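You operate a simulated robot arm through the tools that you are given. There is no shell and no other tool.

The job below is to be done with a simulated robot arm. You get a single attempt, and the scene is never put back.

Task
Take the dosing ball on the top of the boot bench and put it away on the top of the laundry sorter. Open the middle drawer, take the blue sponge on the top of the boot bench and put it away in the inside of the middle drawer, then shut the drawer. Open the upper door of the tall cupboard, take the wooden brush from the top of the freezer and put it on the middle shelf of the tall cupboard and shut the door again. Stack the box marked "Wall Plugs" from the worktop beside the sink on top of the box labelled "dryer sheets". Open the narrow cupboard door, take the jam jar from the upper shelf of the narrow cupboard and put it on the front worktop and shut the door again. Put the black plant pot on the top of the laundry sorter. Press the anti-crease button to switch it on. Take the yellow duster on the front worktop and put it away on the top of the boot bench. Do these in any order. Set down upright: jam jar.
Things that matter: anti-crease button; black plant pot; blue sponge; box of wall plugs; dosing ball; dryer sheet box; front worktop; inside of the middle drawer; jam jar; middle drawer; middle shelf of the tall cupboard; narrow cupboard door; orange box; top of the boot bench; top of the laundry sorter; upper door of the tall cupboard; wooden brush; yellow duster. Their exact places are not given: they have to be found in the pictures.

It is judged by the outcome, as a careful person would: the job done as asked, and still so three seconds after it is handed in. It fails if anything else is knocked over, pushed out of place, dropped, spilled or broken. Flat cloth is picked up by pressing the open fingertips on it (5 to 10 N) and closing them slowly along it; thin cloth reads only 2 to 8 mm in the jaws.

Robot
A 7-joint arm with a two-finger parallel gripper on a trunk, on a base that moves. Base frame: it is fixed to the floor where the robot stands at the start and does not move with it; the origin is under the middle of the robot, x ahead of it, y to its left, z up. Lengths are in cm, angles in rad, forces in N, time in s.
With the tool pointing down near the work surface it reaches from about 26 to 60 cm from the robot's upright axis, wherever it stands. Its first joint turns from -2.897 to 2.897 rad. Places, roughly: anti-crease button [150, -140, 80]; black plant pot (8x8x8 cm) [70, -120, 90]; blue sponge (10x7x4 cm) [410, -90, 90]; box of wall plugs, dryer sheet box, orange box [75, -125, 100]; dosing ball (8x8x7 cm) [390, -120, 90]; front worktop (19x100 cm) [-6, -110, 92]; inside of the middle drawer [110, -150, 50]; jam jar (7x7x10 cm) [80, -130, 60]; middle drawer [110, -150, 50]; middle shelf of the tall cupboard [280, -190, 100]; narrow cupboard door [70, -120, 50]; top of the boot bench [410, -130, 90]; top of the laundry sorter [120, 40, 80]; upper door of the tall cupboard [290, -160, 160]; wooden brush (12x5x5 cm) [410, -50, 90]; yellow duster (10x7x3 cm) [-20, -110, 90]. Payload 3.4 kg.
The tool frame sits at the grasp point between the pads (the TCP): z along the fingers, y along the line on which they close. The tips reach 3 cm beyond it. The gripper opens to 9.4 cm. The fingers are 2.8 cm wide and 1 cm thick; the gripper's body (5 by 9.6 cm) begins 5.5 cm behind the TCP.
Orientation is told as [roll, pitch, yaw] about the base's x, y, z axes, in that order, counted from this pose: with the fingers straight down and closing along the base's y, the tool's x points along the base's -x, its y along +y and its z along -z.

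Tools
- The arm moves only by the tool send_rows. Its argument "deltas" is a list of rows, each an object (a shift or turn left out is 0, a gripper value left out holds the last) with "delta_pos": the shift along the tool's x, y, z in cm, a list of three; "rotation": the turn, a rotation vector about the tool's x, y, z in degrees, a list of three; "claw": the gripper command, from -1 (fully open) to 1 (shut), values between in proportion. In form: [{"delta_pos": [dx, dy, dz], "rotation": [rx, ry, rz], "claw": claw}, ...]. A call has 1 to 20 rows; each row shifts and turns the commanded pose from where the row before left it, along the tool's axes as they then stand. Rows are played at 5 a second. More than 5 cm and 0.15 rad between two rows, or a gripper value outside its range, and nothing of the call is played. Where a pose cannot be reached the arm comes as near as it can. A force on the tool above 40 N (or 10 N above the force at the start of the call, whichever is more), or a blocked arm, ends the call early, and 0.2 s more pass. Each finger travels about 7.2 cm/s and halts on what it meets, pressing with about 40 N; the grip force reading is that of the motor and also rises with nothing between the fingers. The clock runs only during rows and for 0.2 s after the last one: add rows that do not move to give the fingers time. It gives the time, the measured TCP pose, the force on the tool (base axes), the opening and the grip force at its end, in the units of the frame above (readings bear some noise), with the torque about the TCP (base axes, N m) and any sound that the robot's microphone picked up.
- Cameras (640 x 400 px; columns grow to the right, rows downward): "scene" is now at [2.77, 13.73, 152.62]; the picture's right is [-0.17, -0.99, 0.00], its down [-0.57, 0.10, -0.81] and it looks along [0.80, -0.14, -0.58] (base axes); focal length 253 px, centre (320, 200). "wrist" rides on the gripper at [7.6, 1.4, -10.3] in the tool frame; the picture's right is [-0.18, 0.98, 0.00], its down [-0.75, -0.14, -0.64] and it looks along [-0.63, -0.12, 0.77] (tool axes); focal length 243 px, centre (320, 200).
- snapshot(camera): a new picture of that camera. The clock stands still meanwhile.
- slide_trunk(by): moves the trunk up (or, below 0, down) by that many cm; the arm and the scene camera ride with it, the base frame stays. It gives what a move gives, with no picture.
- base_move(legs): drives the robot by 1 to 6 legs, each [ahead, left, turn to the left] in cm, cm and rad, along the robot's own axes; the way and the turn of a leg run together, so that a leg with both is an arc; at most 150 cm and 3.142 rad a leg. The arm and the cameras ride along, it lands a little off, and it stops where it bumps. It gives what a move gives.
- head_to(pan, tilt): turns the head with the scene camera to pan (to the left, within 2.705 rad either way) and tilt (down, from -0.506 to 1.204), counted from straight ahead of the robot. It gives what a move gives.
- locate(camera, pixels): for up to 12 pixels [column, row] of the newest picture of that camera ("zoom" is the newest enlarged one), the place [x, y, z] in the base frame of the surface seen there, good to about 0.3 cm. The clock stands still meanwhile.
- enlarge(camera, box): a new picture of the part [left, top, right, bottom] of that camera's present view, enlarged. The clock stands still meanwhile.
- finish_job(): hands the job in; it is judged then, once.

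Open the gripper and draw the arm clear of the work before you hand the job in, unless the task says otherwise.

The tools are called after ">>>" as name(argument=value, ...) on one line, values as JSON. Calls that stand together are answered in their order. send_rows: Moves the arm, as the interface text tells. Its arguments: {"type":"object","properties":{"deltas":{"type":"array","items":{"type":"object","properties":{"delta_pos":{"type":"array","items":{"type":"number"}},"rotation":{"type":"array","items":{"type":"number"}},"claw":{"type":"number"}}}}},"required":["deltas"]} The other tools are called the same way: slide_trunk (by) moves the trunk up or down; base_move (legs) drives the base; head_to (pan, tilt) turns the head that bears the scene camera; snapshot (camera) takes a picture; locate (camera, pixels) gives the place of the surface under pixels of a picture; enlarge (camera, box) takes an enlarged picture of a part of a camera's view; finish_job () hands the job in.

At the start:

```text
time_s: 0.0
eef_pos: [33.68, -7.39, 113.58]
orientation: [0.0, 0.0, 0.002]
contact_force: [-1.1, -0.1, -0.1]
ft_torque: [0.0, 0.0, -0.05]
gripper_width: 9.41
grip_force: 0.0
trunk travel left (down, up): [-17.5, 21.1]
robot x, y, heading: [0.14, 0.1, -0.002]
head pan, tilt (commanded): [-0.173, 0.618]
```

scene: 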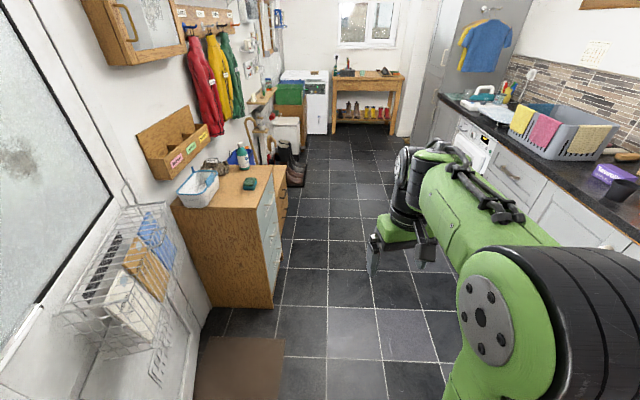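
wrist: 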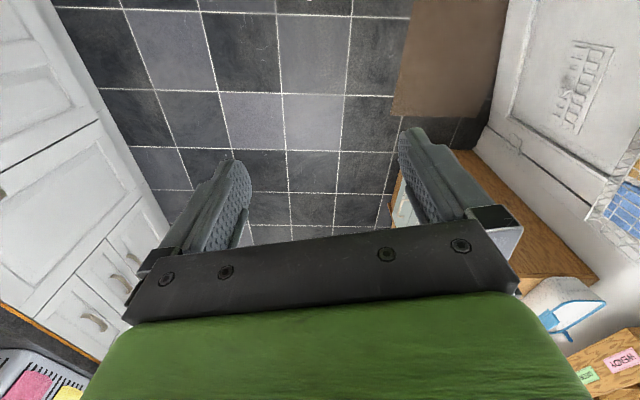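

I start by looking around: the first scene picture shows the boot bench at the far end (around pixel 365,85) and the worktop on the right. I turn the head to the right to see the worktop.

>>> head_to(pan=-0.9, tilt=0.6)

>>> snapshot(camera="scene")

```text
time_s: 1.1
eef_pos: [33.56, -7.41, 113.47]
orientation: [0.001, 0.001, 0.0]
contact_force: [0.4, 0.5, 1.0]
ft_torque: [-0.02, -0.01, 0.01]
gripper_width: 9.4
grip_force: 0.0
trunk travel left (down, up): [-17.5, 21.1]
robot x, y, heading: [0.01, 0.23, -0.002]
head pan, tilt (commanded): [-0.901, 0.6]
```

```text
taken
```

scene: 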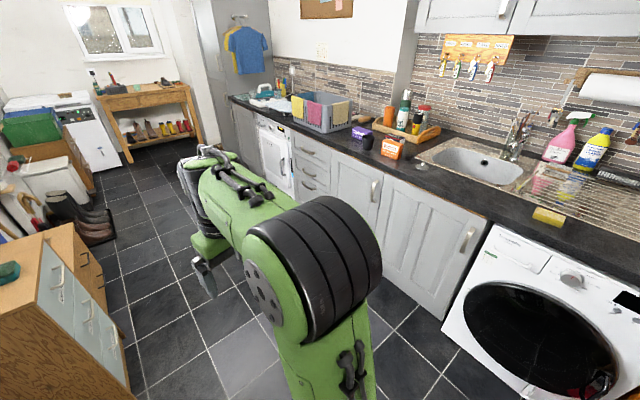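

The picture shows the worktop with the black pot around (367,140), orange box (391,148), purple box (360,132), yellow duster (548,216). I enlarge these regions.

>>> enlarge(camera="scene", box=[330, 80, 490, 180])

>>> locate(camera="scene", pixels=[[360, 130], [368, 137], [391, 148], [548, 216], [376, 190], [467, 240], [320, 160], [316, 172], [308, 186], [340, 170], [262, 110], [470, 205]])

>>> enlarge(camera="scene", box=[480, 180, 640, 280])

```text
4.00 times, centred on (410, 130) of scene
```

zoom: 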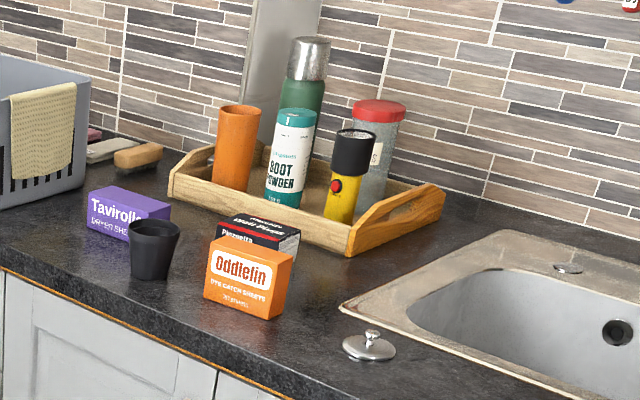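

```text
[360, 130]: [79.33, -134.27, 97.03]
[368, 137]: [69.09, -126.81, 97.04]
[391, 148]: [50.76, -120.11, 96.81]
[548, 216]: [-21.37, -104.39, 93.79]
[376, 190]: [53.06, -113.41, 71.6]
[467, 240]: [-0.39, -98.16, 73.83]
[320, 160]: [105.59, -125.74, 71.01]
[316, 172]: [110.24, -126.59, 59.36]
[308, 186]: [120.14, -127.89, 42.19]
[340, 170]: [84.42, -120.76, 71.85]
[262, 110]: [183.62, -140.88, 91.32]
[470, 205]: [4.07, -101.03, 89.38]
```

```text
4.00 times, centred on (560, 230) of scene
```

zoom: 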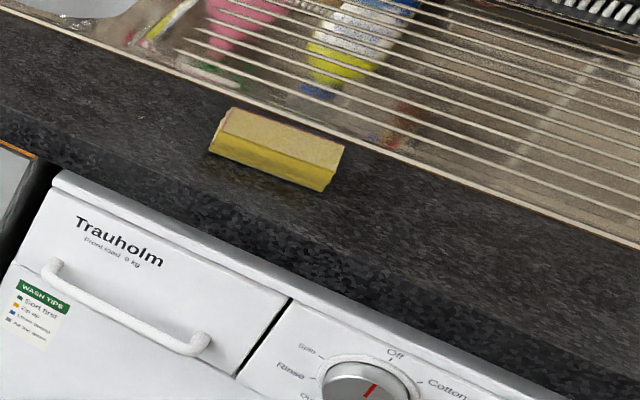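

The boxes are now clear: purple "Tavirolla dryer sheets", orange "Oddlefin dye catch sheets", and a dark/red "Wall Plugs" box behind the orange one. I look at the other zones: left (laundry sorter) and far end.

>>> head_to(pan=0.1, tilt=0.5)

>>> snapshot(camera="scene")

>>> enlarge(camera="scene", box=[340, 30, 500, 130])

>>> enlarge(camera="scene", box=[200, 120, 400, 245])

```text
time_s: 2.4
eef_pos: [33.8, -7.57, 113.47]
orientation: [0.0, 0.001, 0.0]
contact_force: [-0.4, 0.0, -0.8]
ft_torque: [0.0, 0.04, -0.04]
gripper_width: 9.41
grip_force: 0.0
trunk travel left (down, up): [-17.5, 21.1]
robot x, y, heading: [-0.08, 0.35, 0.001]
head pan, tilt (commanded): [0.099, 0.499]
```

```text
taken
```

scene: 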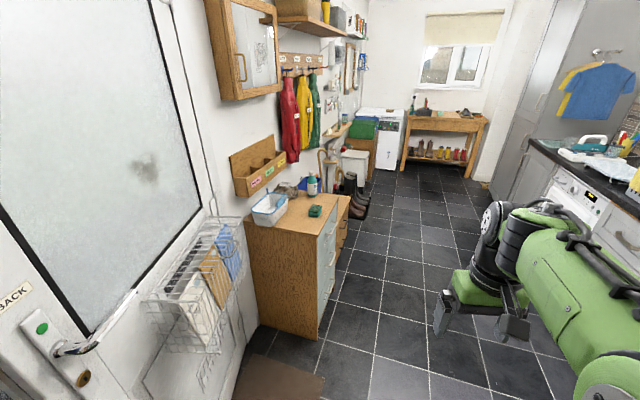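

```text
4.00 times, centred on (420, 80) of scene
```

zoom: 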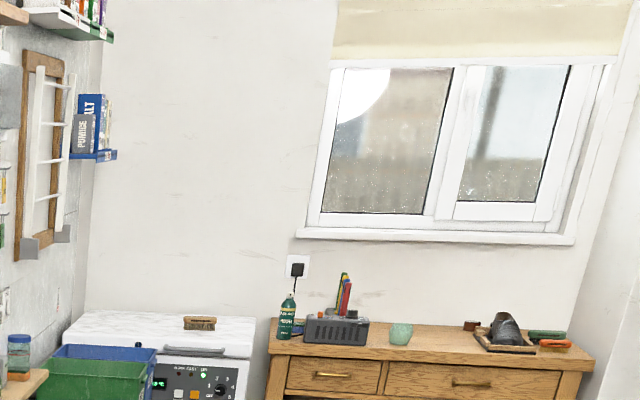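

```text
3.20 times, centred on (300, 182) of scene
```

zoom: 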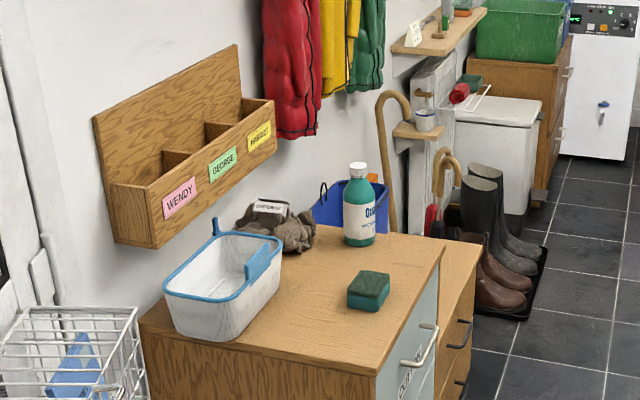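

The sorter top has a white tub, bottle, green sponge; brush on the freezer at zoom (200,322). I measure places on the sorter top and far items.

>>> locate(camera="scene", pixels=[[315, 210], [340, 198], [330, 205], [300, 225], [320, 225], [290, 200], [470, 109], [406, 112], [400, 109], [440, 115], [410, 112], [480, 115]])

>>> locate(camera="zoom", pixels=[[370, 285], [300, 250], [300, 330], [350, 340], [410, 300], [240, 350], [420, 250], [360, 240], [440, 240], [250, 290], [375, 375], [145, 320]])

```text
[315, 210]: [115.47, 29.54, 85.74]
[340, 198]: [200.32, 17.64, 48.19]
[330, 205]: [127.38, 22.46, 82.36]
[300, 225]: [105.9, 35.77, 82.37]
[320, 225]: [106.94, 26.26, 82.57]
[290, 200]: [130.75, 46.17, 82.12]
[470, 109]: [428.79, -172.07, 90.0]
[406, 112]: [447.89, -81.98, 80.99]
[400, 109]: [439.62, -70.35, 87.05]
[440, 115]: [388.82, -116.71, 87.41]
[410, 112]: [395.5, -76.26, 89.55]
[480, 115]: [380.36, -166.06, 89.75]
```

```text
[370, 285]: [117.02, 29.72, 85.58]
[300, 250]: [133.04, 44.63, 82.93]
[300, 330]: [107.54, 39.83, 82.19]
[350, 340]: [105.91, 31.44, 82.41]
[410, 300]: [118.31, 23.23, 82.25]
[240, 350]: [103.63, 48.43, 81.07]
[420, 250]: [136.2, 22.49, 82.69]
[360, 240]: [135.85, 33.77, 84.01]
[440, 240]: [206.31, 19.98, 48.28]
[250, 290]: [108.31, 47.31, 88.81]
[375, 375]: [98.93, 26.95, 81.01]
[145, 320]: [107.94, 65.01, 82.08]
```

The counter front runs at about -0.22 rad to my x axis (points (4,-101) and (184,-141)), so I turn to face it and drive nearer, with the arm well above worktop height.

>>> base_move(legs=[[0, 0, -1.79], [45, 85, 0]])

>>> head_to(pan=0.0, tilt=0.8)

>>> snapshot(camera="scene")

```text
time_s: 11.8
eef_pos: [60.58, -94.41, 113.48]
orientation: [-0.001, 0.001, -1.771]
contact_force: [1.0, -0.9, -0.2]
ft_torque: [0.02, -0.03, 0.02]
gripper_width: 9.39
grip_force: 0.1
trunk travel left (down, up): [-17.5, 21.1]
robot x, y, heading: [74.56, -63.12, -1.771]
head pan, tilt (commanded): [0.099, 0.499]
```

```text
time_s: 12.6
eef_pos: [60.72, -94.42, 113.47]
orientation: [0.0, 0.001, -1.771]
contact_force: [0.0, 0.0, 0.1]
ft_torque: [0.01, -0.01, -0.01]
gripper_width: 9.4
grip_force: 0.1
trunk travel left (down, up): [-17.5, 21.1]
robot x, y, heading: [74.67, -62.88, -1.775]
head pan, tilt (commanded): [0.0, 0.799]
```

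```text
taken
```

scene: 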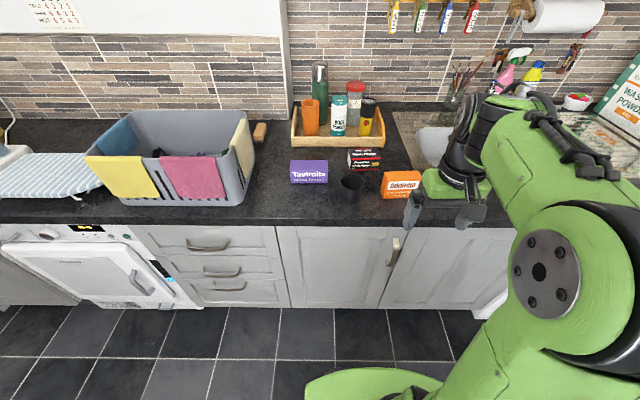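

The counter is now squarely in view: purple box (309,171), pot (352,187), wall plugs box (364,160), orange box (401,185). I enlarge and measure.

>>> enlarge(camera="scene", box=[270, 120, 430, 220])

>>> locate(camera="zoom", pixels=[[85, 165], [230, 165], [155, 160], [155, 200], [160, 250], [310, 230], [345, 230], [308, 120], [455, 125], [375, 125], [460, 215], [600, 210]])

>>> locate(camera="scene", pixels=[[100, 222], [400, 226], [278, 235], [394, 245], [394, 262], [290, 265], [222, 273], [208, 245], [230, 290], [300, 300], [395, 235], [260, 268]])

```text
4.00 times, centred on (350, 170) of scene
```

zoom: 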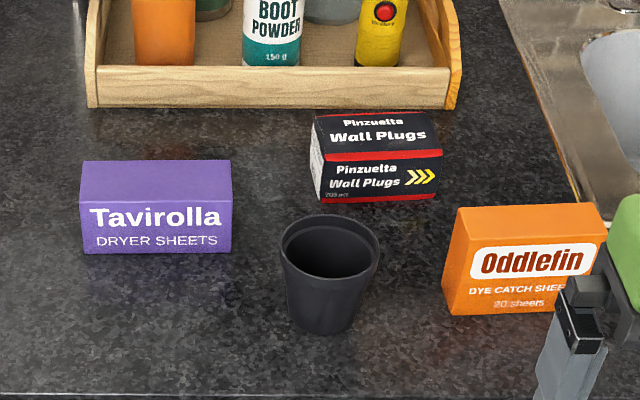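

```text
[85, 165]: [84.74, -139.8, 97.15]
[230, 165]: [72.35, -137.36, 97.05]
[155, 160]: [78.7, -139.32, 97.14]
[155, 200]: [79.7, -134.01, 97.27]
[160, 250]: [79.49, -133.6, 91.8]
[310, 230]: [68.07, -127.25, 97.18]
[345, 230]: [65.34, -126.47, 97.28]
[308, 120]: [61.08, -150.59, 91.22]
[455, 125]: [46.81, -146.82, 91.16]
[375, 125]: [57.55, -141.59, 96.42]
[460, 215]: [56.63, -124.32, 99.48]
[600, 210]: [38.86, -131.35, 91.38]
```

```text
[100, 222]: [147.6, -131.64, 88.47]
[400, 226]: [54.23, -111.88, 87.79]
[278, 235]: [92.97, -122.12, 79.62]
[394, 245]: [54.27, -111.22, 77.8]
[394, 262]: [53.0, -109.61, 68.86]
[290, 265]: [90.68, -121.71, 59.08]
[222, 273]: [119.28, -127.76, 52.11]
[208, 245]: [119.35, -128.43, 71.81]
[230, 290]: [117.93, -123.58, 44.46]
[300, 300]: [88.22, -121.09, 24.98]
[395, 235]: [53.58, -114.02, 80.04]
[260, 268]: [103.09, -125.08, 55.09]
```

I measure the corners of the wall plugs box and the purple box top more finely.

>>> locate(camera="zoom", pixels=[[318, 118], [424, 116], [436, 146], [326, 156], [318, 190], [435, 190], [325, 198], [90, 172], [226, 172], [222, 203], [90, 206], [370, 135]])

>>> snapshot(camera="wrist")

```text
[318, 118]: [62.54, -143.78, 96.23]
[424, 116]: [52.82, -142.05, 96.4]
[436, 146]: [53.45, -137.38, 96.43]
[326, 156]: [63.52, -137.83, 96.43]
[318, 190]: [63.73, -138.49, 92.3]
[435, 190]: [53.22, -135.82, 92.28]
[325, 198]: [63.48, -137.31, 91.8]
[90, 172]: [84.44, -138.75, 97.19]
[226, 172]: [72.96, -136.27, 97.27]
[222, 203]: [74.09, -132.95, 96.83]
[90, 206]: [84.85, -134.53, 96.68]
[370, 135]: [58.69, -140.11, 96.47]
```

```text
taken
```

wrist: 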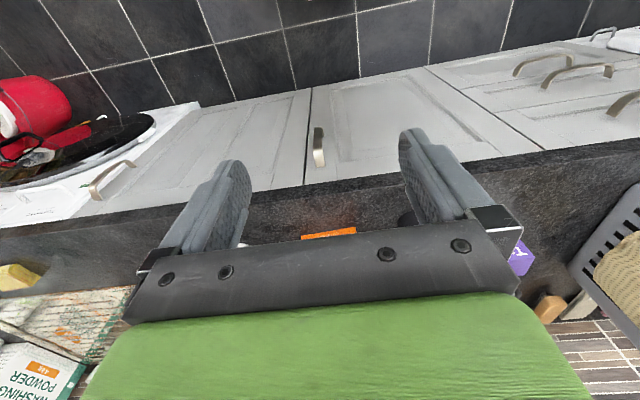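

The wall plugs box is about 10.5 x 6 x 5 cm around (58,-140), the dryer box centre around (79,-136.3), top at 97. I need to be closer; I look down to judge the base's clearance to the cupboards.

>>> head_to(pan=0.0, tilt=1.2)

>>> snapshot(camera="scene")

>>> locate(camera="scene", pixels=[[250, 300], [300, 290], [350, 290], [250, 350], [200, 380], [300, 380], [230, 260], [270, 200], [320, 350], [160, 300]])

```text
time_s: 13.4
eef_pos: [60.61, -94.28, 113.43]
orientation: [-0.001, -0.001, -1.773]
contact_force: [1.1, 0.5, -0.4]
ft_torque: [0.0, 0.0, 0.0]
gripper_width: 9.4
grip_force: 0.2
trunk travel left (down, up): [-17.5, 21.1]
robot x, y, heading: [74.61, -62.55, -1.774]
head pan, tilt (commanded): [0.0, 1.201]
```

```text
taken
```

scene: 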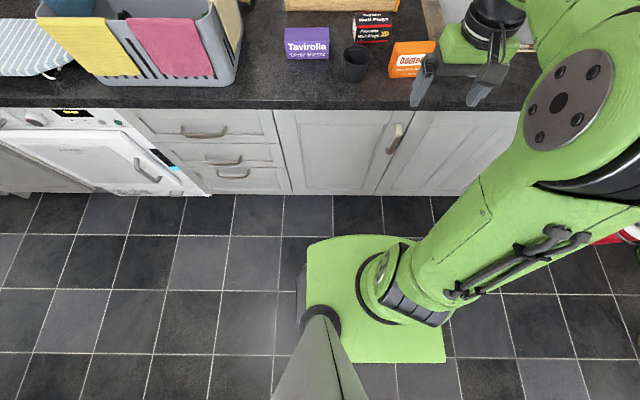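

```text
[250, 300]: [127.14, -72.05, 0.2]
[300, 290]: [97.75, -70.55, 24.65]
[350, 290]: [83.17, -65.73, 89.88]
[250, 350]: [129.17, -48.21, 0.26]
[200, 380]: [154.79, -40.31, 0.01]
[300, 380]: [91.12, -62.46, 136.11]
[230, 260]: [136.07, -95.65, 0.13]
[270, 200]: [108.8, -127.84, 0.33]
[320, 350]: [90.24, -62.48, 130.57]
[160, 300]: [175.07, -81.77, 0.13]
```

I measure the green carriage plate and the base edges to know the robot's footprint.

>>> locate(camera="scene", pixels=[[309, 245], [340, 237], [400, 240], [440, 300], [443, 358], [370, 358], [302, 300], [300, 320], [304, 275], [420, 240], [311, 300], [370, 300]])

>>> enlarge(camera="scene", box=[260, 220, 500, 370])

```text
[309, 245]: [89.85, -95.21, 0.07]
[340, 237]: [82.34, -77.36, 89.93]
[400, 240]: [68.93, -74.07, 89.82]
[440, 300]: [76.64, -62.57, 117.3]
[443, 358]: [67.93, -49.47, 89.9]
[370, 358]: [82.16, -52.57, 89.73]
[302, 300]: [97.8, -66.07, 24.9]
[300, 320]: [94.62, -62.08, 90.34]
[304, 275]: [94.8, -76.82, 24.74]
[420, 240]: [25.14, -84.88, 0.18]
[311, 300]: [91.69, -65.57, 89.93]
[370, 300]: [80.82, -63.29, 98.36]
```

```text
2.67 times, centred on (380, 295) of scene
```

zoom: 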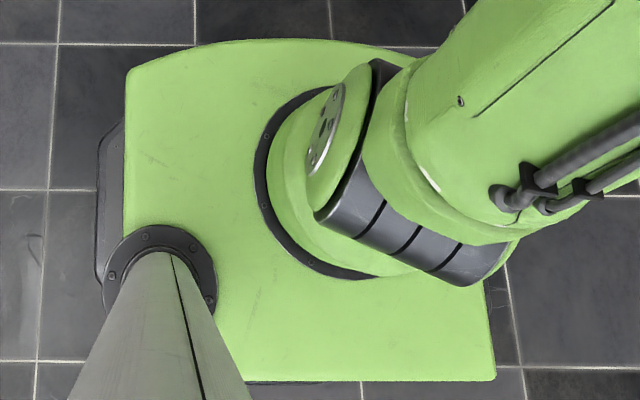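

The base reaches about 23 cm sideways and the plate 14 cm ahead; the counter front is about 53 cm ahead of me, so I drive 27 ahead and 8.6 left, with the tool staying above the counter.

>>> base_move(legs=[[27, 8.6, -0.014]])

>>> head_to(pan=-0.1, tilt=1.0)

>>> snapshot(camera="scene")

>>> snapshot(camera="wrist")

```text
time_s: 15.4
eef_pos: [62.78, -121.07, 113.51]
orientation: [0.0, -0.002, -1.79]
contact_force: [0.8, 0.6, -1.0]
ft_torque: [-0.04, 0.0, -0.04]
gripper_width: 9.41
grip_force: 0.0
trunk travel left (down, up): [-17.5, 21.1]
robot x, y, heading: [77.07, -89.87, -1.791]
head pan, tilt (commanded): [0.0, 1.201]
stopped in leg 1: the robot was blocked; the commanded pose is now the measured one
```

```text
time_s: 16.2
eef_pos: [62.75, -121.21, 113.44]
orientation: [-0.001, -0.001, -1.791]
contact_force: [1.1, -0.5, -0.1]
ft_torque: [-0.03, -0.01, -0.01]
gripper_width: 9.41
grip_force: 0.1
trunk travel left (down, up): [-17.5, 21.1]
robot x, y, heading: [77.71, -89.73, -1.79]
head pan, tilt (commanded): [-0.099, 1.0]
```

```text
taken
```

scene: 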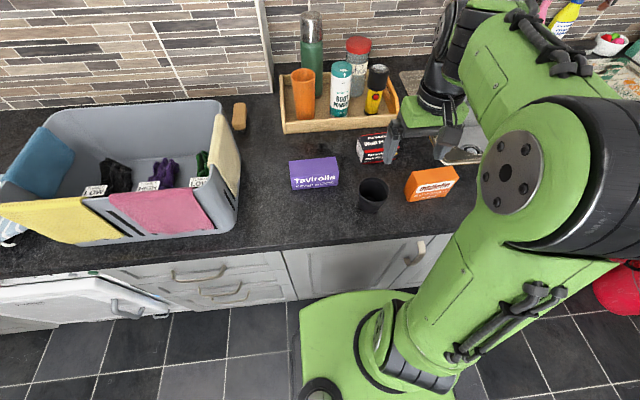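

```text
taken
```

wrist: 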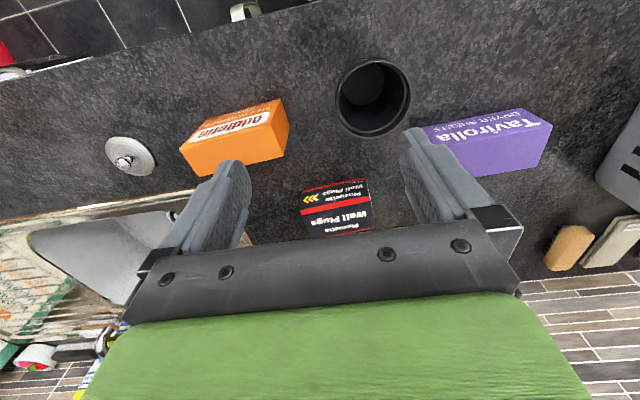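

The base touched the plinth at about 29 cm from the counter edge; I back off a little. The wrist view shows the wall plugs box (336,205), whose corners I measure along with the pot and dryer box.

>>> base_move(legs=[[-1.2, 0, 0]])

>>> snapshot(camera="wrist")

>>> locate(camera="wrist", pixels=[[304, 190], [364, 181], [302, 212], [370, 200], [318, 232], [366, 226], [340, 208], [423, 130], [525, 112], [470, 140], [545, 125], [455, 170]])

>>> enlarge(camera="scene", box=[270, 120, 470, 245])

```text
time_s: 16.9
eef_pos: [62.89, -120.01, 113.44]
orientation: [-0.001, 0.0, -1.791]
contact_force: [0.8, 0.4, -0.1]
ft_torque: [0.0, -0.01, 0.02]
gripper_width: 9.41
grip_force: 0.0
trunk travel left (down, up): [-17.5, 21.1]
robot x, y, heading: [77.77, -88.52, -1.791]
head pan, tilt (commanded): [-0.099, 1.0]
```

```text
taken
```

wrist: 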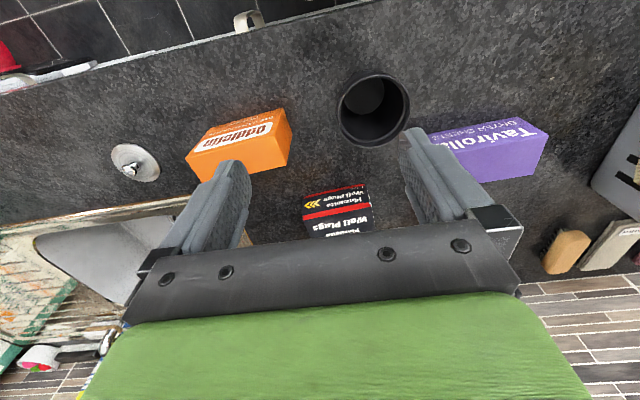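

```text
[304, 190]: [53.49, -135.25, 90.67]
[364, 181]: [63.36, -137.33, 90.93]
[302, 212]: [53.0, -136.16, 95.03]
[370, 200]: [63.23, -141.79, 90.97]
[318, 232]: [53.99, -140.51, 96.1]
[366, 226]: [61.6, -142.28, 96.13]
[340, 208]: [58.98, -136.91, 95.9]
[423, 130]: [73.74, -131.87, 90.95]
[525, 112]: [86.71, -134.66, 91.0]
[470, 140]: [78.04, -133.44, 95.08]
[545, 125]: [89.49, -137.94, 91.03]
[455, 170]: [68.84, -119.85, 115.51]
```

```text
3.20 times, centred on (370, 182) of scene
```

zoom: 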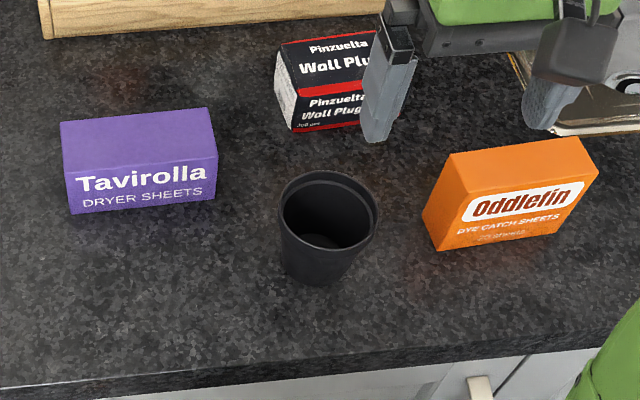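

The box front edge runs at about -0.21 rad, parallel with the counter; its centre is near (57.7,-139.5). I turn the tool 90° so the fingers close front-to-back, then move over the box at the same height.

>>> send_rows(deltas=[{"rotation": [0, 0, -8.21], "claw": -1}, {"rotation": [0, 0, -8.21]}, {"rotation": [0, 0, -8.21]}, {"rotation": [0, 0, -8.21]}, {"rotation": [0, 0, -8.21]}, {"rotation": [0, 0, -8.21]}, {"rotation": [0, 0, -8.21]}, {"rotation": [0, 0, -8.21]}, {"rotation": [0, 0, -8.21]}, {"rotation": [0, 0, -8.21]}, {"rotation": [0, 0, -8.21]}, {"delta_pos": [0.3, -4, 0]}, {"delta_pos": [0.3, -4, 0]}, {"delta_pos": [0.3, -4, 0]}, {"delta_pos": [0, -4, 0]}, {"delta_pos": [0, -4, 0]}, {"delta_pos": [0, 0, 0]}])

>>> snapshot(camera="wrist")

>>> snapshot(camera="scene")

```text
time_s: 20.5
eef_pos: [58.16, -138.02, 113.28]
orientation: [0.002, -0.002, -0.216]
contact_force: [-0.3, 0.4, -0.2]
ft_torque: [0.04, 0.01, -0.02]
gripper_width: 9.38
grip_force: 0.1
out of reach, approached as far as the arm can: row 16
trunk travel left (down, up): [-17.5, 21.1]
robot x, y, heading: [77.35, -88.83, -1.791]
head pan, tilt (commanded): [-0.099, 1.0]
```

```text
taken
```

wrist: 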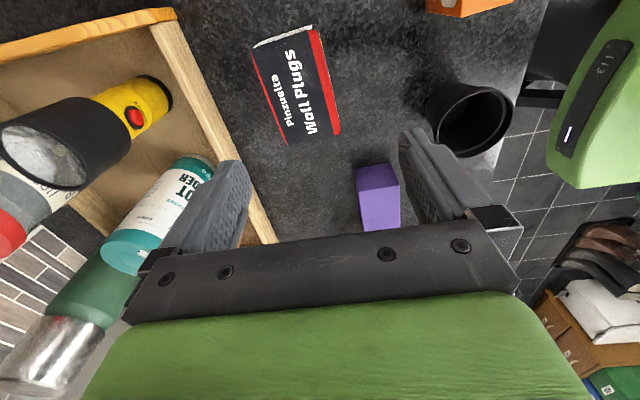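

```text
taken
```

scene: 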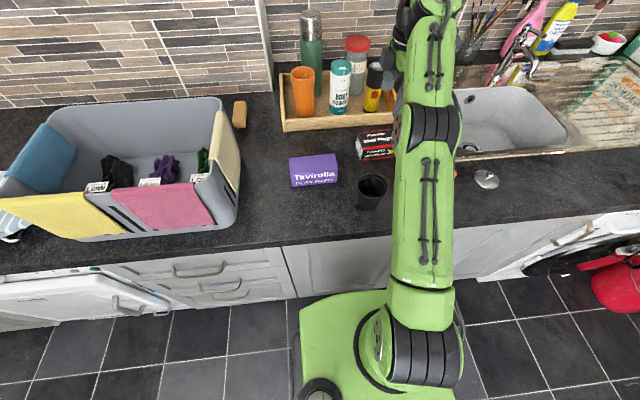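

The last step was out of reach at this height, so I lower to about 101 first, where the reach is better, then correct the position.

>>> send_rows(deltas=[{"delta_pos": [0, 0, 4]}, {"delta_pos": [0, 0, 4]}, {"delta_pos": [0, 0, 4]}, {"delta_pos": [0, 0, 0]}, {"delta_pos": [0, 0, 0]}])

>>> snapshot(camera="wrist")

>>> locate(camera="wrist", pixels=[[320, 60], [300, 100], [280, 140], [330, 140], [270, 60], [290, 60]])

```text
time_s: 21.7
eef_pos: [58.04, -137.99, 101.13]
orientation: [0.0, -0.002, -0.215]
contact_force: [-1.1, 0.1, -0.5]
ft_torque: [0.02, 0.0, 0.0]
gripper_width: 9.44
grip_force: 0.0
trunk travel left (down, up): [-17.5, 21.1]
robot x, y, heading: [77.46, -89.11, -1.79]
head pan, tilt (commanded): [-0.099, 1.0]
```

```text
taken
```

wrist: 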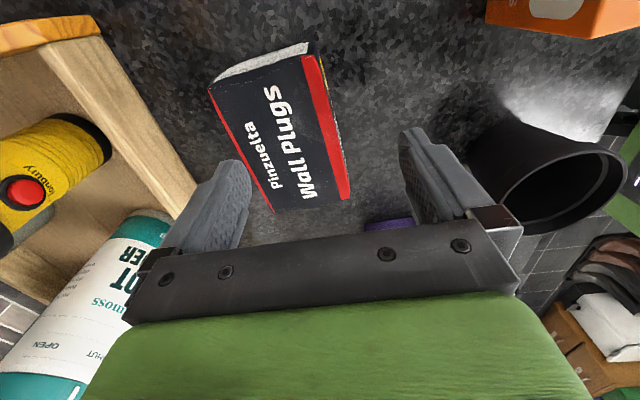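

```text
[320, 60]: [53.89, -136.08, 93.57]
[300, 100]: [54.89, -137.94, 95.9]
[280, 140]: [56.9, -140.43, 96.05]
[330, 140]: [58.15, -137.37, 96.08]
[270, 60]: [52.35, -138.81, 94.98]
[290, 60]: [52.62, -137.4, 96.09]
```

I measure the top edges of the box (left edge about col 243, right edge about col 333 at row 150) to centre the fingers.

>>> locate(camera="wrist", pixels=[[246, 150], [331, 150], [268, 200], [344, 195], [216, 92], [304, 62], [345, 195], [240, 145], [350, 195], [190, 195], [450, 130], [185, 180]])

```text
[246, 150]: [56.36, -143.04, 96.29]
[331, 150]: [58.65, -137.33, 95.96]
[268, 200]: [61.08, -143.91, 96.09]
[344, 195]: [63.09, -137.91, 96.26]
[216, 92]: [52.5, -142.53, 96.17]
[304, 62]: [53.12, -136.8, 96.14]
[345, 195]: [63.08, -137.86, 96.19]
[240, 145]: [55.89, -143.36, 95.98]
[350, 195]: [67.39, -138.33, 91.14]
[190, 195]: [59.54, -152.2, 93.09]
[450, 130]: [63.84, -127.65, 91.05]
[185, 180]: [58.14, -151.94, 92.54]
```

Box centre is at n about 2.3 cm beyond the TCP along the tool's -y. I shift, descend to about 94.7, and close on it.

>>> send_rows(deltas=[{"delta_pos": [-0.3, -1.2, 0]}, {"delta_pos": [0, -1.1, 0]}, {"delta_pos": [0, 0, 0]}, {"delta_pos": [0, 0, 2.2]}, {"delta_pos": [0, 0, 2.2]}, {"delta_pos": [0, 0, 2.0]}, {"delta_pos": [0, 0, 0]}])

>>> snapshot(camera="wrist")

```text
time_s: 23.3
eef_pos: [57.94, -140.3, 94.64]
orientation: [0.001, 0.001, -0.215]
contact_force: [-0.1, 0.7, 0.6]
ft_torque: [0.0, -0.03, -0.01]
gripper_width: 9.39
grip_force: 0.1
trunk travel left (down, up): [-17.5, 21.1]
robot x, y, heading: [77.74, -88.5, -1.793]
head pan, tilt (commanded): [-0.099, 1.0]
```

```text
taken
```

wrist: 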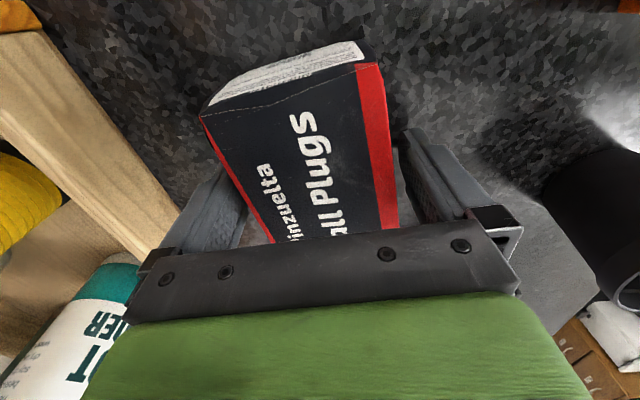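

The box sits between the fingers. I close slowly with hold rows.

>>> send_rows(deltas=[{"claw": -0.4}, {"claw": 0.1}, {"claw": 0.4}, {"claw": 0.6}, {"claw": 0.6}])

```text
time_s: 24.5
eef_pos: [57.94, -140.45, 94.81]
orientation: [0.001, -0.001, -0.216]
contact_force: [0.3, 0.3, 0.0]
ft_torque: [-0.01, -0.02, 0.11]
gripper_width: 7.79
grip_force: 39.8
trunk travel left (down, up): [-17.5, 21.1]
robot x, y, heading: [77.8, -88.81, -1.79]
head pan, tilt (commanded): [-0.099, 1.0]
```

It gripped at 7.8 cm with full force. I lift and check.

>>> send_rows(deltas=[{"delta_pos": [0, 0, -2.5]}, {"delta_pos": [0, 0, -4]}, {"delta_pos": [0, 0, -3]}, {"delta_pos": [0, 0, 0]}])

>>> snapshot(camera="wrist")

>>> snapshot(camera="scene")

```text
time_s: 25.5
eef_pos: [58.08, -140.47, 104.18]
orientation: [0.001, 0.001, -0.215]
contact_force: [-0.3, -0.4, -5.7]
ft_torque: [0.0, -0.05, -0.02]
gripper_width: 7.79
grip_force: 40.4
trunk travel left (down, up): [-17.5, 21.1]
robot x, y, heading: [77.67, -88.96, -1.792]
head pan, tilt (commanded): [-0.099, 1.0]
```

```text
taken
```

wrist: 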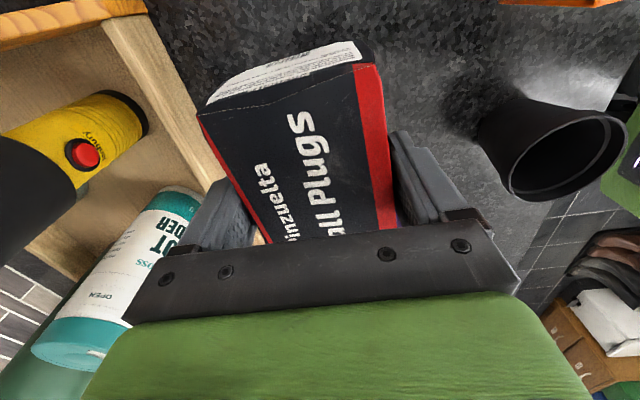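

```text
taken
```

scene: 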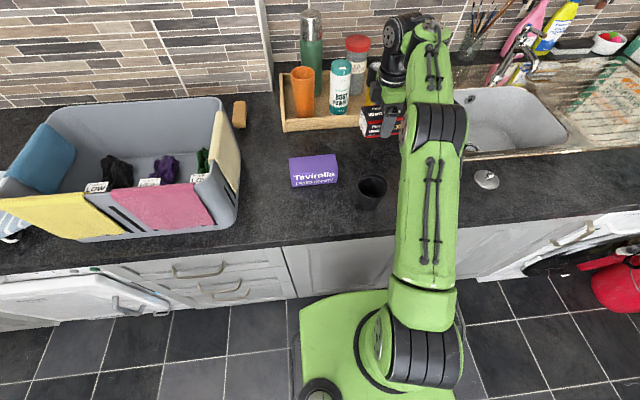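

Box held (5.7 N). I carry it up 2 cm, sideways 19.8 cm and back 8.7 cm to hover above the purple box, then check.

>>> send_rows(deltas=[{"delta_pos": [0, 0, -2]}, {"delta_pos": [-3.96, 0, 0]}, {"delta_pos": [-3.96, 0, 0]}, {"delta_pos": [-3.96, 0, 0]}, {"delta_pos": [-3.96, 1, 0]}, {"delta_pos": [-3.96, 2, 0]}, {"delta_pos": [0, 3, 0]}, {"delta_pos": [0, 2.7, 0]}, {"delta_pos": [0, 0, 0]}, {"delta_pos": [0, 0, 0]}])

>>> snapshot(camera="wrist")

>>> enlarge(camera="scene", box=[250, 100, 450, 225])

```text
time_s: 27.7
eef_pos: [79.31, -135.97, 106.3]
orientation: [-0.001, 0.0, -0.215]
contact_force: [-0.2, -0.8, -4.7]
ft_torque: [0.01, -0.05, 0.0]
gripper_width: 7.78
grip_force: 39.8
trunk travel left (down, up): [-17.5, 21.1]
robot x, y, heading: [77.78, -88.67, -1.798]
head pan, tilt (commanded): [-0.099, 1.0]
```

```text
taken
```

wrist: 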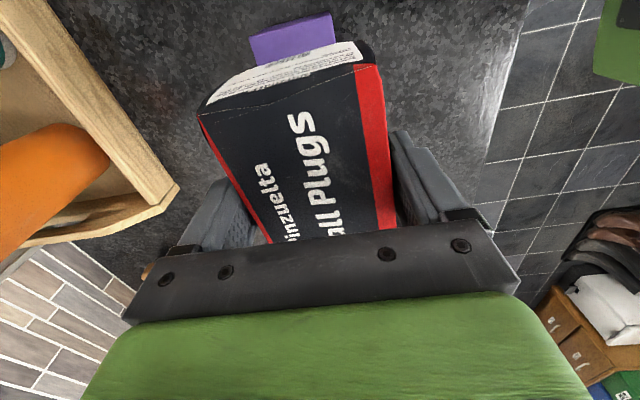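

```text
3.20 times, centred on (350, 162) of scene
```

zoom: 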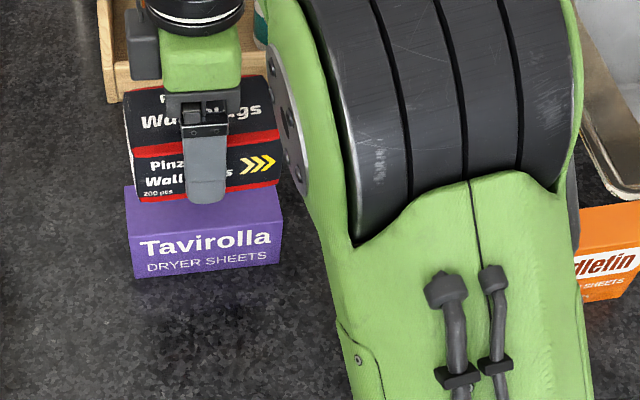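

I check alignment by measuring the purple box's front top corners and the held box's lower corners.

>>> locate(camera="zoom", pixels=[[134, 232], [278, 222], [150, 270], [270, 255], [140, 195], [275, 178], [150, 212], [260, 205], [136, 160], [275, 145]])

>>> locate(camera="wrist", pixels=[[255, 50], [330, 25], [290, 40], [262, 55], [215, 110], [365, 60], [380, 150], [260, 215]])

```text
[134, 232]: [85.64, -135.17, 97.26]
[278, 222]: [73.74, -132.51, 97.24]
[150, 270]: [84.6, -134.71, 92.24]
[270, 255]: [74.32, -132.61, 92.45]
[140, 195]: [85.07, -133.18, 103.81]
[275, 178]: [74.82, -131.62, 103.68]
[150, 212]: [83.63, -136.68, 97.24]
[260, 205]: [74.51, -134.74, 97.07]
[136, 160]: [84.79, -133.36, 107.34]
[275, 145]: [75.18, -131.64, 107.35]
```

```text
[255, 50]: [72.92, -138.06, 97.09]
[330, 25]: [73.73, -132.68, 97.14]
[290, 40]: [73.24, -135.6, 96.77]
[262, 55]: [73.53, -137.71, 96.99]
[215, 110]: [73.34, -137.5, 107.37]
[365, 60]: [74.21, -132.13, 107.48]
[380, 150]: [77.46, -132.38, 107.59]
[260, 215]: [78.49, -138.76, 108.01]
```

The box is 0.7 cm too near me; I shift by that and lower gently until contact.

>>> send_rows(deltas=[{"delta_pos": [0, -0.7, 0]}, {"delta_pos": [0, 0, 2]}, {"delta_pos": [0, 0, 1.5]}, {"delta_pos": [0, 0, 1.0]}, {"delta_pos": [0, 0, 0.4]}, {"delta_pos": [0, 0, 0]}])

```text
time_s: 29.1
eef_pos: [79.16, -136.91, 101.31]
orientation: [0.002, 0.0, -0.213]
contact_force: [0.2, -0.1, -4.9]
ft_torque: [-0.01, -0.05, -0.01]
gripper_width: 7.75
grip_force: 40.2
trunk travel left (down, up): [-17.5, 21.1]
robot x, y, heading: [77.69, -88.68, -1.79]
head pan, tilt (commanded): [-0.099, 1.0]
```

>>> send_rows(deltas=[{"delta_pos": [0, 0, 0.25]}, {"delta_pos": [0, 0, 0.2]}, {"delta_pos": [0, 0, 0]}])

```text
time_s: 29.9
eef_pos: [79.1, -136.81, 100.98]
orientation: [0.002, 0.002, -0.216]
contact_force: [0.8, 0.3, -5.3]
ft_torque: [0.03, 0.0, -0.02]
gripper_width: 7.75
grip_force: 40.2
trunk travel left (down, up): [-17.5, 21.1]
robot x, y, heading: [77.52, -88.57, -1.795]
head pan, tilt (commanded): [-0.099, 1.0]
```

Still no contact (force -5.3 N is the box's weight). I lower a bit further in small steps.

>>> send_rows(deltas=[{"delta_pos": [0, 0, 0.2]}, {"delta_pos": [0, 0, 0]}])

>>> enlarge(camera="scene", box=[270, 120, 370, 195])

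```text
time_s: 30.5
eef_pos: [78.99, -136.9, 100.8]
orientation: [0.002, -0.001, -0.215]
contact_force: [0.8, -0.1, -4.3]
ft_torque: [-0.04, -0.08, 0.06]
gripper_width: 7.75
grip_force: 40.0
trunk travel left (down, up): [-17.5, 21.1]
robot x, y, heading: [77.67, -88.91, -1.795]
head pan, tilt (commanded): [-0.099, 1.0]
```

```text
5.33 times, centred on (320, 158) of scene
```

zoom: 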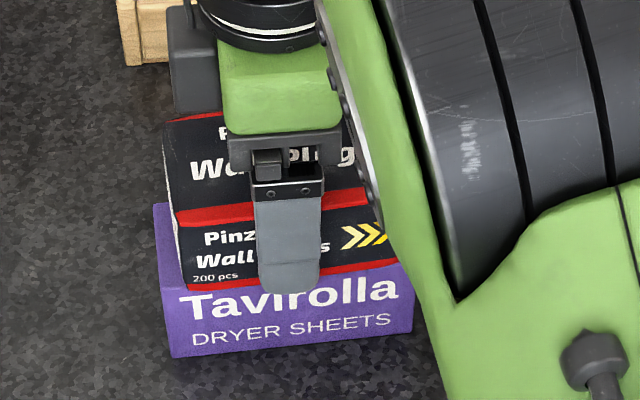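

The box appears nearly touching; I lower another couple of millimetres to feel contact.

>>> send_rows(deltas=[{"delta_pos": [0, 0, 0.2]}, {"delta_pos": [0, 0, 0.2]}, {"delta_pos": [0, 0, 0]}])

```text
time_s: 31.3
eef_pos: [79.18, -136.76, 100.75]
orientation: [-0.007, -0.001, -0.214]
contact_force: [-0.6, -5.0, 33.4]
ft_torque: [0.19, -0.02, 0.46]
gripper_width: 7.76
grip_force: 39.9
trunk travel left (down, up): [-17.5, 21.1]
robot x, y, heading: [78.08, -88.77, -1.794]
head pan, tilt (commanded): [-0.099, 1.0]
```

Contact felt (33 N). I ease up 0.3 cm, then open the fingers.

>>> send_rows(deltas=[{"delta_pos": [0, 0, -0.3]}, {"delta_pos": [0, 0, 0], "claw": 0.5}, {"claw": 0.2}, {"claw": -0.2}, {"claw": -0.6}, {"claw": -1}, {"claw": -1}])

>>> enlarge(camera="scene", box=[270, 120, 370, 195])

>>> snapshot(camera="wrist")

```text
time_s: 32.9
eef_pos: [79.11, -136.81, 100.51]
orientation: [0.001, 0.0, -0.215]
contact_force: [-0.2, -0.5, 1.3]
ft_torque: [0.02, 0.02, 0.03]
gripper_width: 9.39
grip_force: 0.1
trunk travel left (down, up): [-17.5, 21.1]
robot x, y, heading: [77.46, -88.94, -1.794]
head pan, tilt (commanded): [-0.099, 1.0]
```

```text
5.33 times, centred on (320, 158) of scene
```

zoom: 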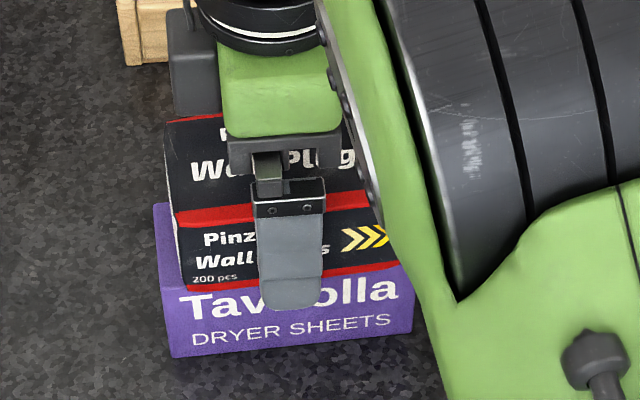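

```text
taken
```

wrist: 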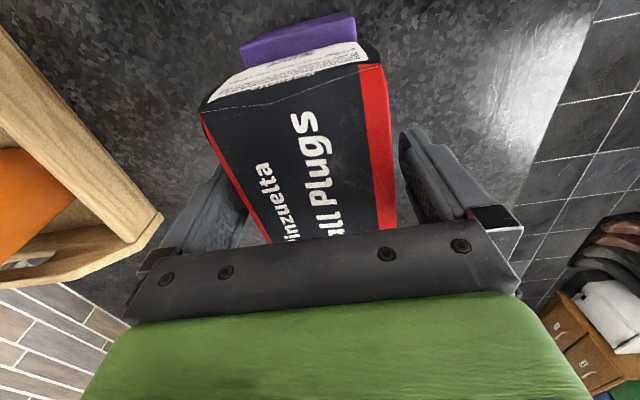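

Box released and stacked well. I rise clear and move over the black pot (about (66,-127)).

>>> send_rows(deltas=[{"delta_pos": [0, 0, -3]}, {"delta_pos": [0, 0, -4]}, {"delta_pos": [0, 0, -4]}, {"delta_pos": [4, 0, 0]}, {"delta_pos": [4, 2, 0]}, {"delta_pos": [4, 2, 0]}, {"delta_pos": [2.5, 2.3, 0]}, {"delta_pos": [0, 0, 0]}])

>>> snapshot(camera="wrist")

>>> snapshot(camera="scene")

```text
time_s: 34.7
eef_pos: [66.27, -127.53, 111.45]
orientation: [0.001, -0.001, -0.215]
contact_force: [-0.3, 0.5, -0.2]
ft_torque: [-0.01, 0.03, -0.05]
gripper_width: 9.4
grip_force: 0.1
trunk travel left (down, up): [-17.5, 21.1]
robot x, y, heading: [77.7, -88.78, -1.791]
head pan, tilt (commanded): [-0.099, 1.0]
```

```text
taken
```

wrist: 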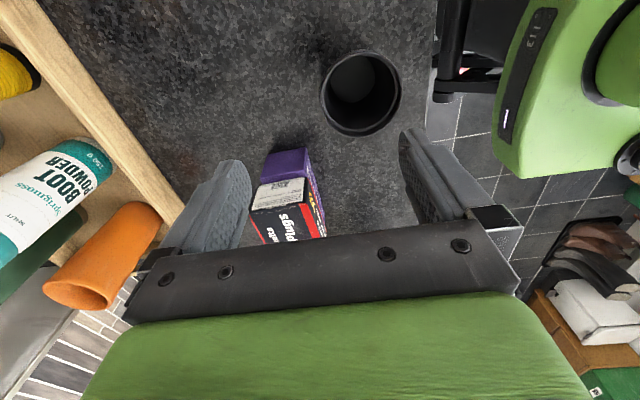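

```text
taken
```

scene: 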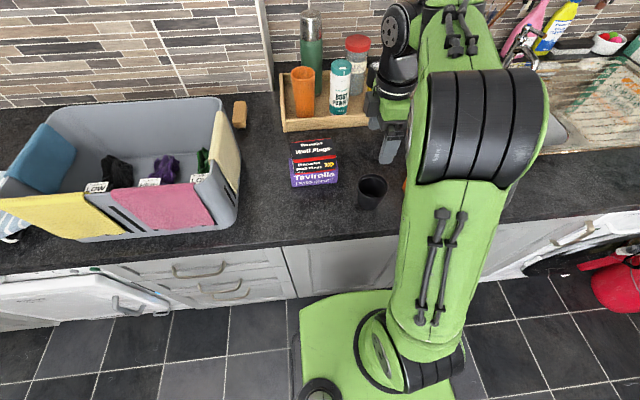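

The pot's rim is at wrist pixels (322..400, 52..135). I locate rim points.

>>> locate(camera="wrist", pixels=[[323, 92], [399, 92], [362, 52], [362, 135], [335, 65], [390, 65], [333, 122], [388, 124]])

>>> enlarge(camera="scene", box=[330, 155, 430, 230])

```text
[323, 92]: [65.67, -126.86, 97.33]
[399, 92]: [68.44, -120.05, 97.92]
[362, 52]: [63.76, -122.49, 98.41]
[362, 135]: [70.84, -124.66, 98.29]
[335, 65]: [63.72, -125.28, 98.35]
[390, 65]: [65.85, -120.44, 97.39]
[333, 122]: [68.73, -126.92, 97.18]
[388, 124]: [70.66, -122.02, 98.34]
```

```text
5.33 times, centred on (380, 192) of scene
```

zoom: 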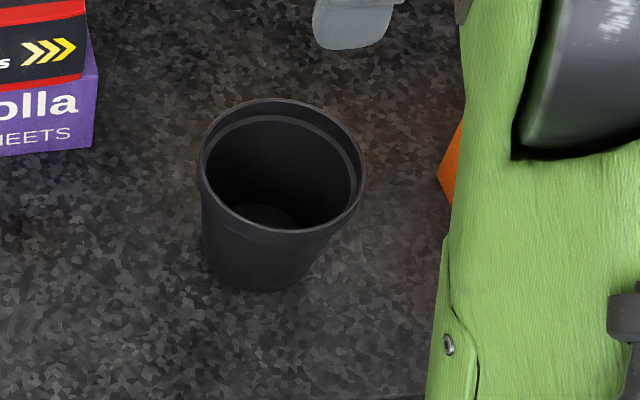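

Pot rim centre is about (67.2,-123.5), top at 98.4, diameter about 7.6. I shift 4.2 cm toward me, descend to about 96.3 and grip.

>>> send_rows(deltas=[{"delta_pos": [0, 2.1, 0]}, {"delta_pos": [0, 2.1, 0]}, {"delta_pos": [0, 0, 4]}, {"delta_pos": [0, 0, 4]}, {"delta_pos": [0, 0, 0]}])

>>> snapshot(camera="wrist")

```text
time_s: 35.9
eef_pos: [67.14, -123.34, 103.7]
orientation: [0.0, -0.001, -0.215]
contact_force: [-0.3, 0.2, 0.6]
ft_torque: [-0.01, 0.01, -0.03]
gripper_width: 9.4
grip_force: 0.2
trunk travel left (down, up): [-17.5, 21.1]
robot x, y, heading: [77.52, -88.66, -1.791]
head pan, tilt (commanded): [-0.099, 1.0]
```

```text
taken
```

wrist: 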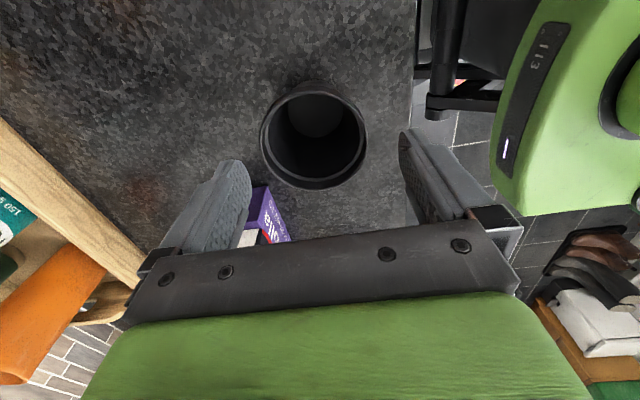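

The pot is centred between the fingers (col 315). I descend 7.2 cm and close.

>>> send_rows(deltas=[{"delta_pos": [0, 0, 2.5]}, {"delta_pos": [0, 0, 2.5]}, {"delta_pos": [0, 0, 2.2]}, {"delta_pos": [0, 0, 0]}, {"claw": -0.3}, {"claw": 0.1}, {"claw": 0.4}, {"claw": 0.4}])

>>> snapshot(camera="wrist")

```text
time_s: 37.7
eef_pos: [67.15, -123.34, 96.54]
orientation: [0.001, 0.001, -0.214]
contact_force: [-0.1, -0.8, -0.1]
ft_torque: [0.0, 0.0, -0.02]
gripper_width: 7.68
grip_force: 39.8
trunk travel left (down, up): [-17.5, 21.1]
robot x, y, heading: [77.56, -88.66, -1.791]
head pan, tilt (commanded): [-0.099, 1.0]
```

```text
taken
```

wrist: 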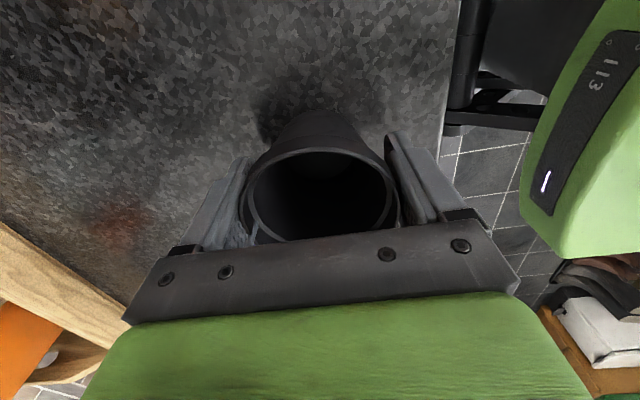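

Pot gripped at 7.7 cm. I lift it well clear and check the lift.

>>> send_rows(deltas=[{"delta_pos": [0, 0, -3]}, {"delta_pos": [0, 0, -4]}, {"delta_pos": [0, 0, -4]}, {"delta_pos": [0, 0, -4]}, {"delta_pos": [0, 0, 0]}])

>>> snapshot(camera="wrist")

```text
time_s: 38.9
eef_pos: [67.08, -123.6, 111.37]
orientation: [0.003, 0.001, -0.214]
contact_force: [1.0, -0.2, -0.3]
ft_torque: [-0.01, 0.02, 0.03]
gripper_width: 7.63
grip_force: 40.0
trunk travel left (down, up): [-17.5, 21.1]
robot x, y, heading: [77.59, -88.9, -1.789]
head pan, tilt (commanded): [-0.099, 1.0]
```

```text
taken
```

wrist: 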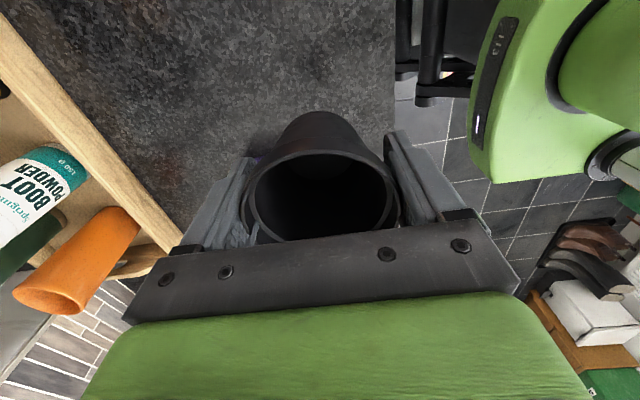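

The pot is held. I back away from the counter and turn around to face the laundry sorter, keeping some distance.

>>> base_move(legs=[[-45, 0, 0], [0, 0, 3.14]])

>>> head_to(pan=0.0, tilt=0.8)

>>> snapshot(camera="scene")

```text
time_s: 48.9
eef_pos: [98.71, -10.29, 111.25]
orientation: [0.001, 0.0, 2.91]
contact_force: [-0.5, -0.2, -0.6]
ft_torque: [0.01, 0.0, 0.01]
gripper_width: 7.47
grip_force: 39.7
trunk travel left (down, up): [-17.5, 21.1]
robot x, y, heading: [87.47, -44.92, 1.332]
head pan, tilt (commanded): [-0.099, 1.0]
```

```text
time_s: 49.7
eef_pos: [98.7, -10.22, 111.34]
orientation: [0.0, 0.0, 2.909]
contact_force: [0.9, -0.4, -0.6]
ft_torque: [0.02, 0.0, -0.02]
gripper_width: 7.5
grip_force: 40.2
trunk travel left (down, up): [-17.5, 21.1]
robot x, y, heading: [87.9, -45.14, 1.331]
head pan, tilt (commanded): [0.0, 0.799]
```

```text
taken
```

scene: 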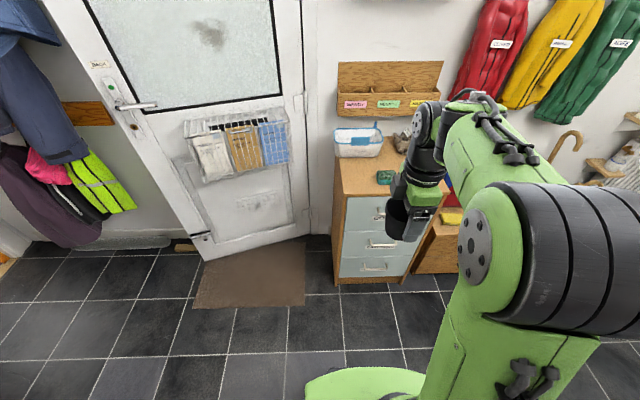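

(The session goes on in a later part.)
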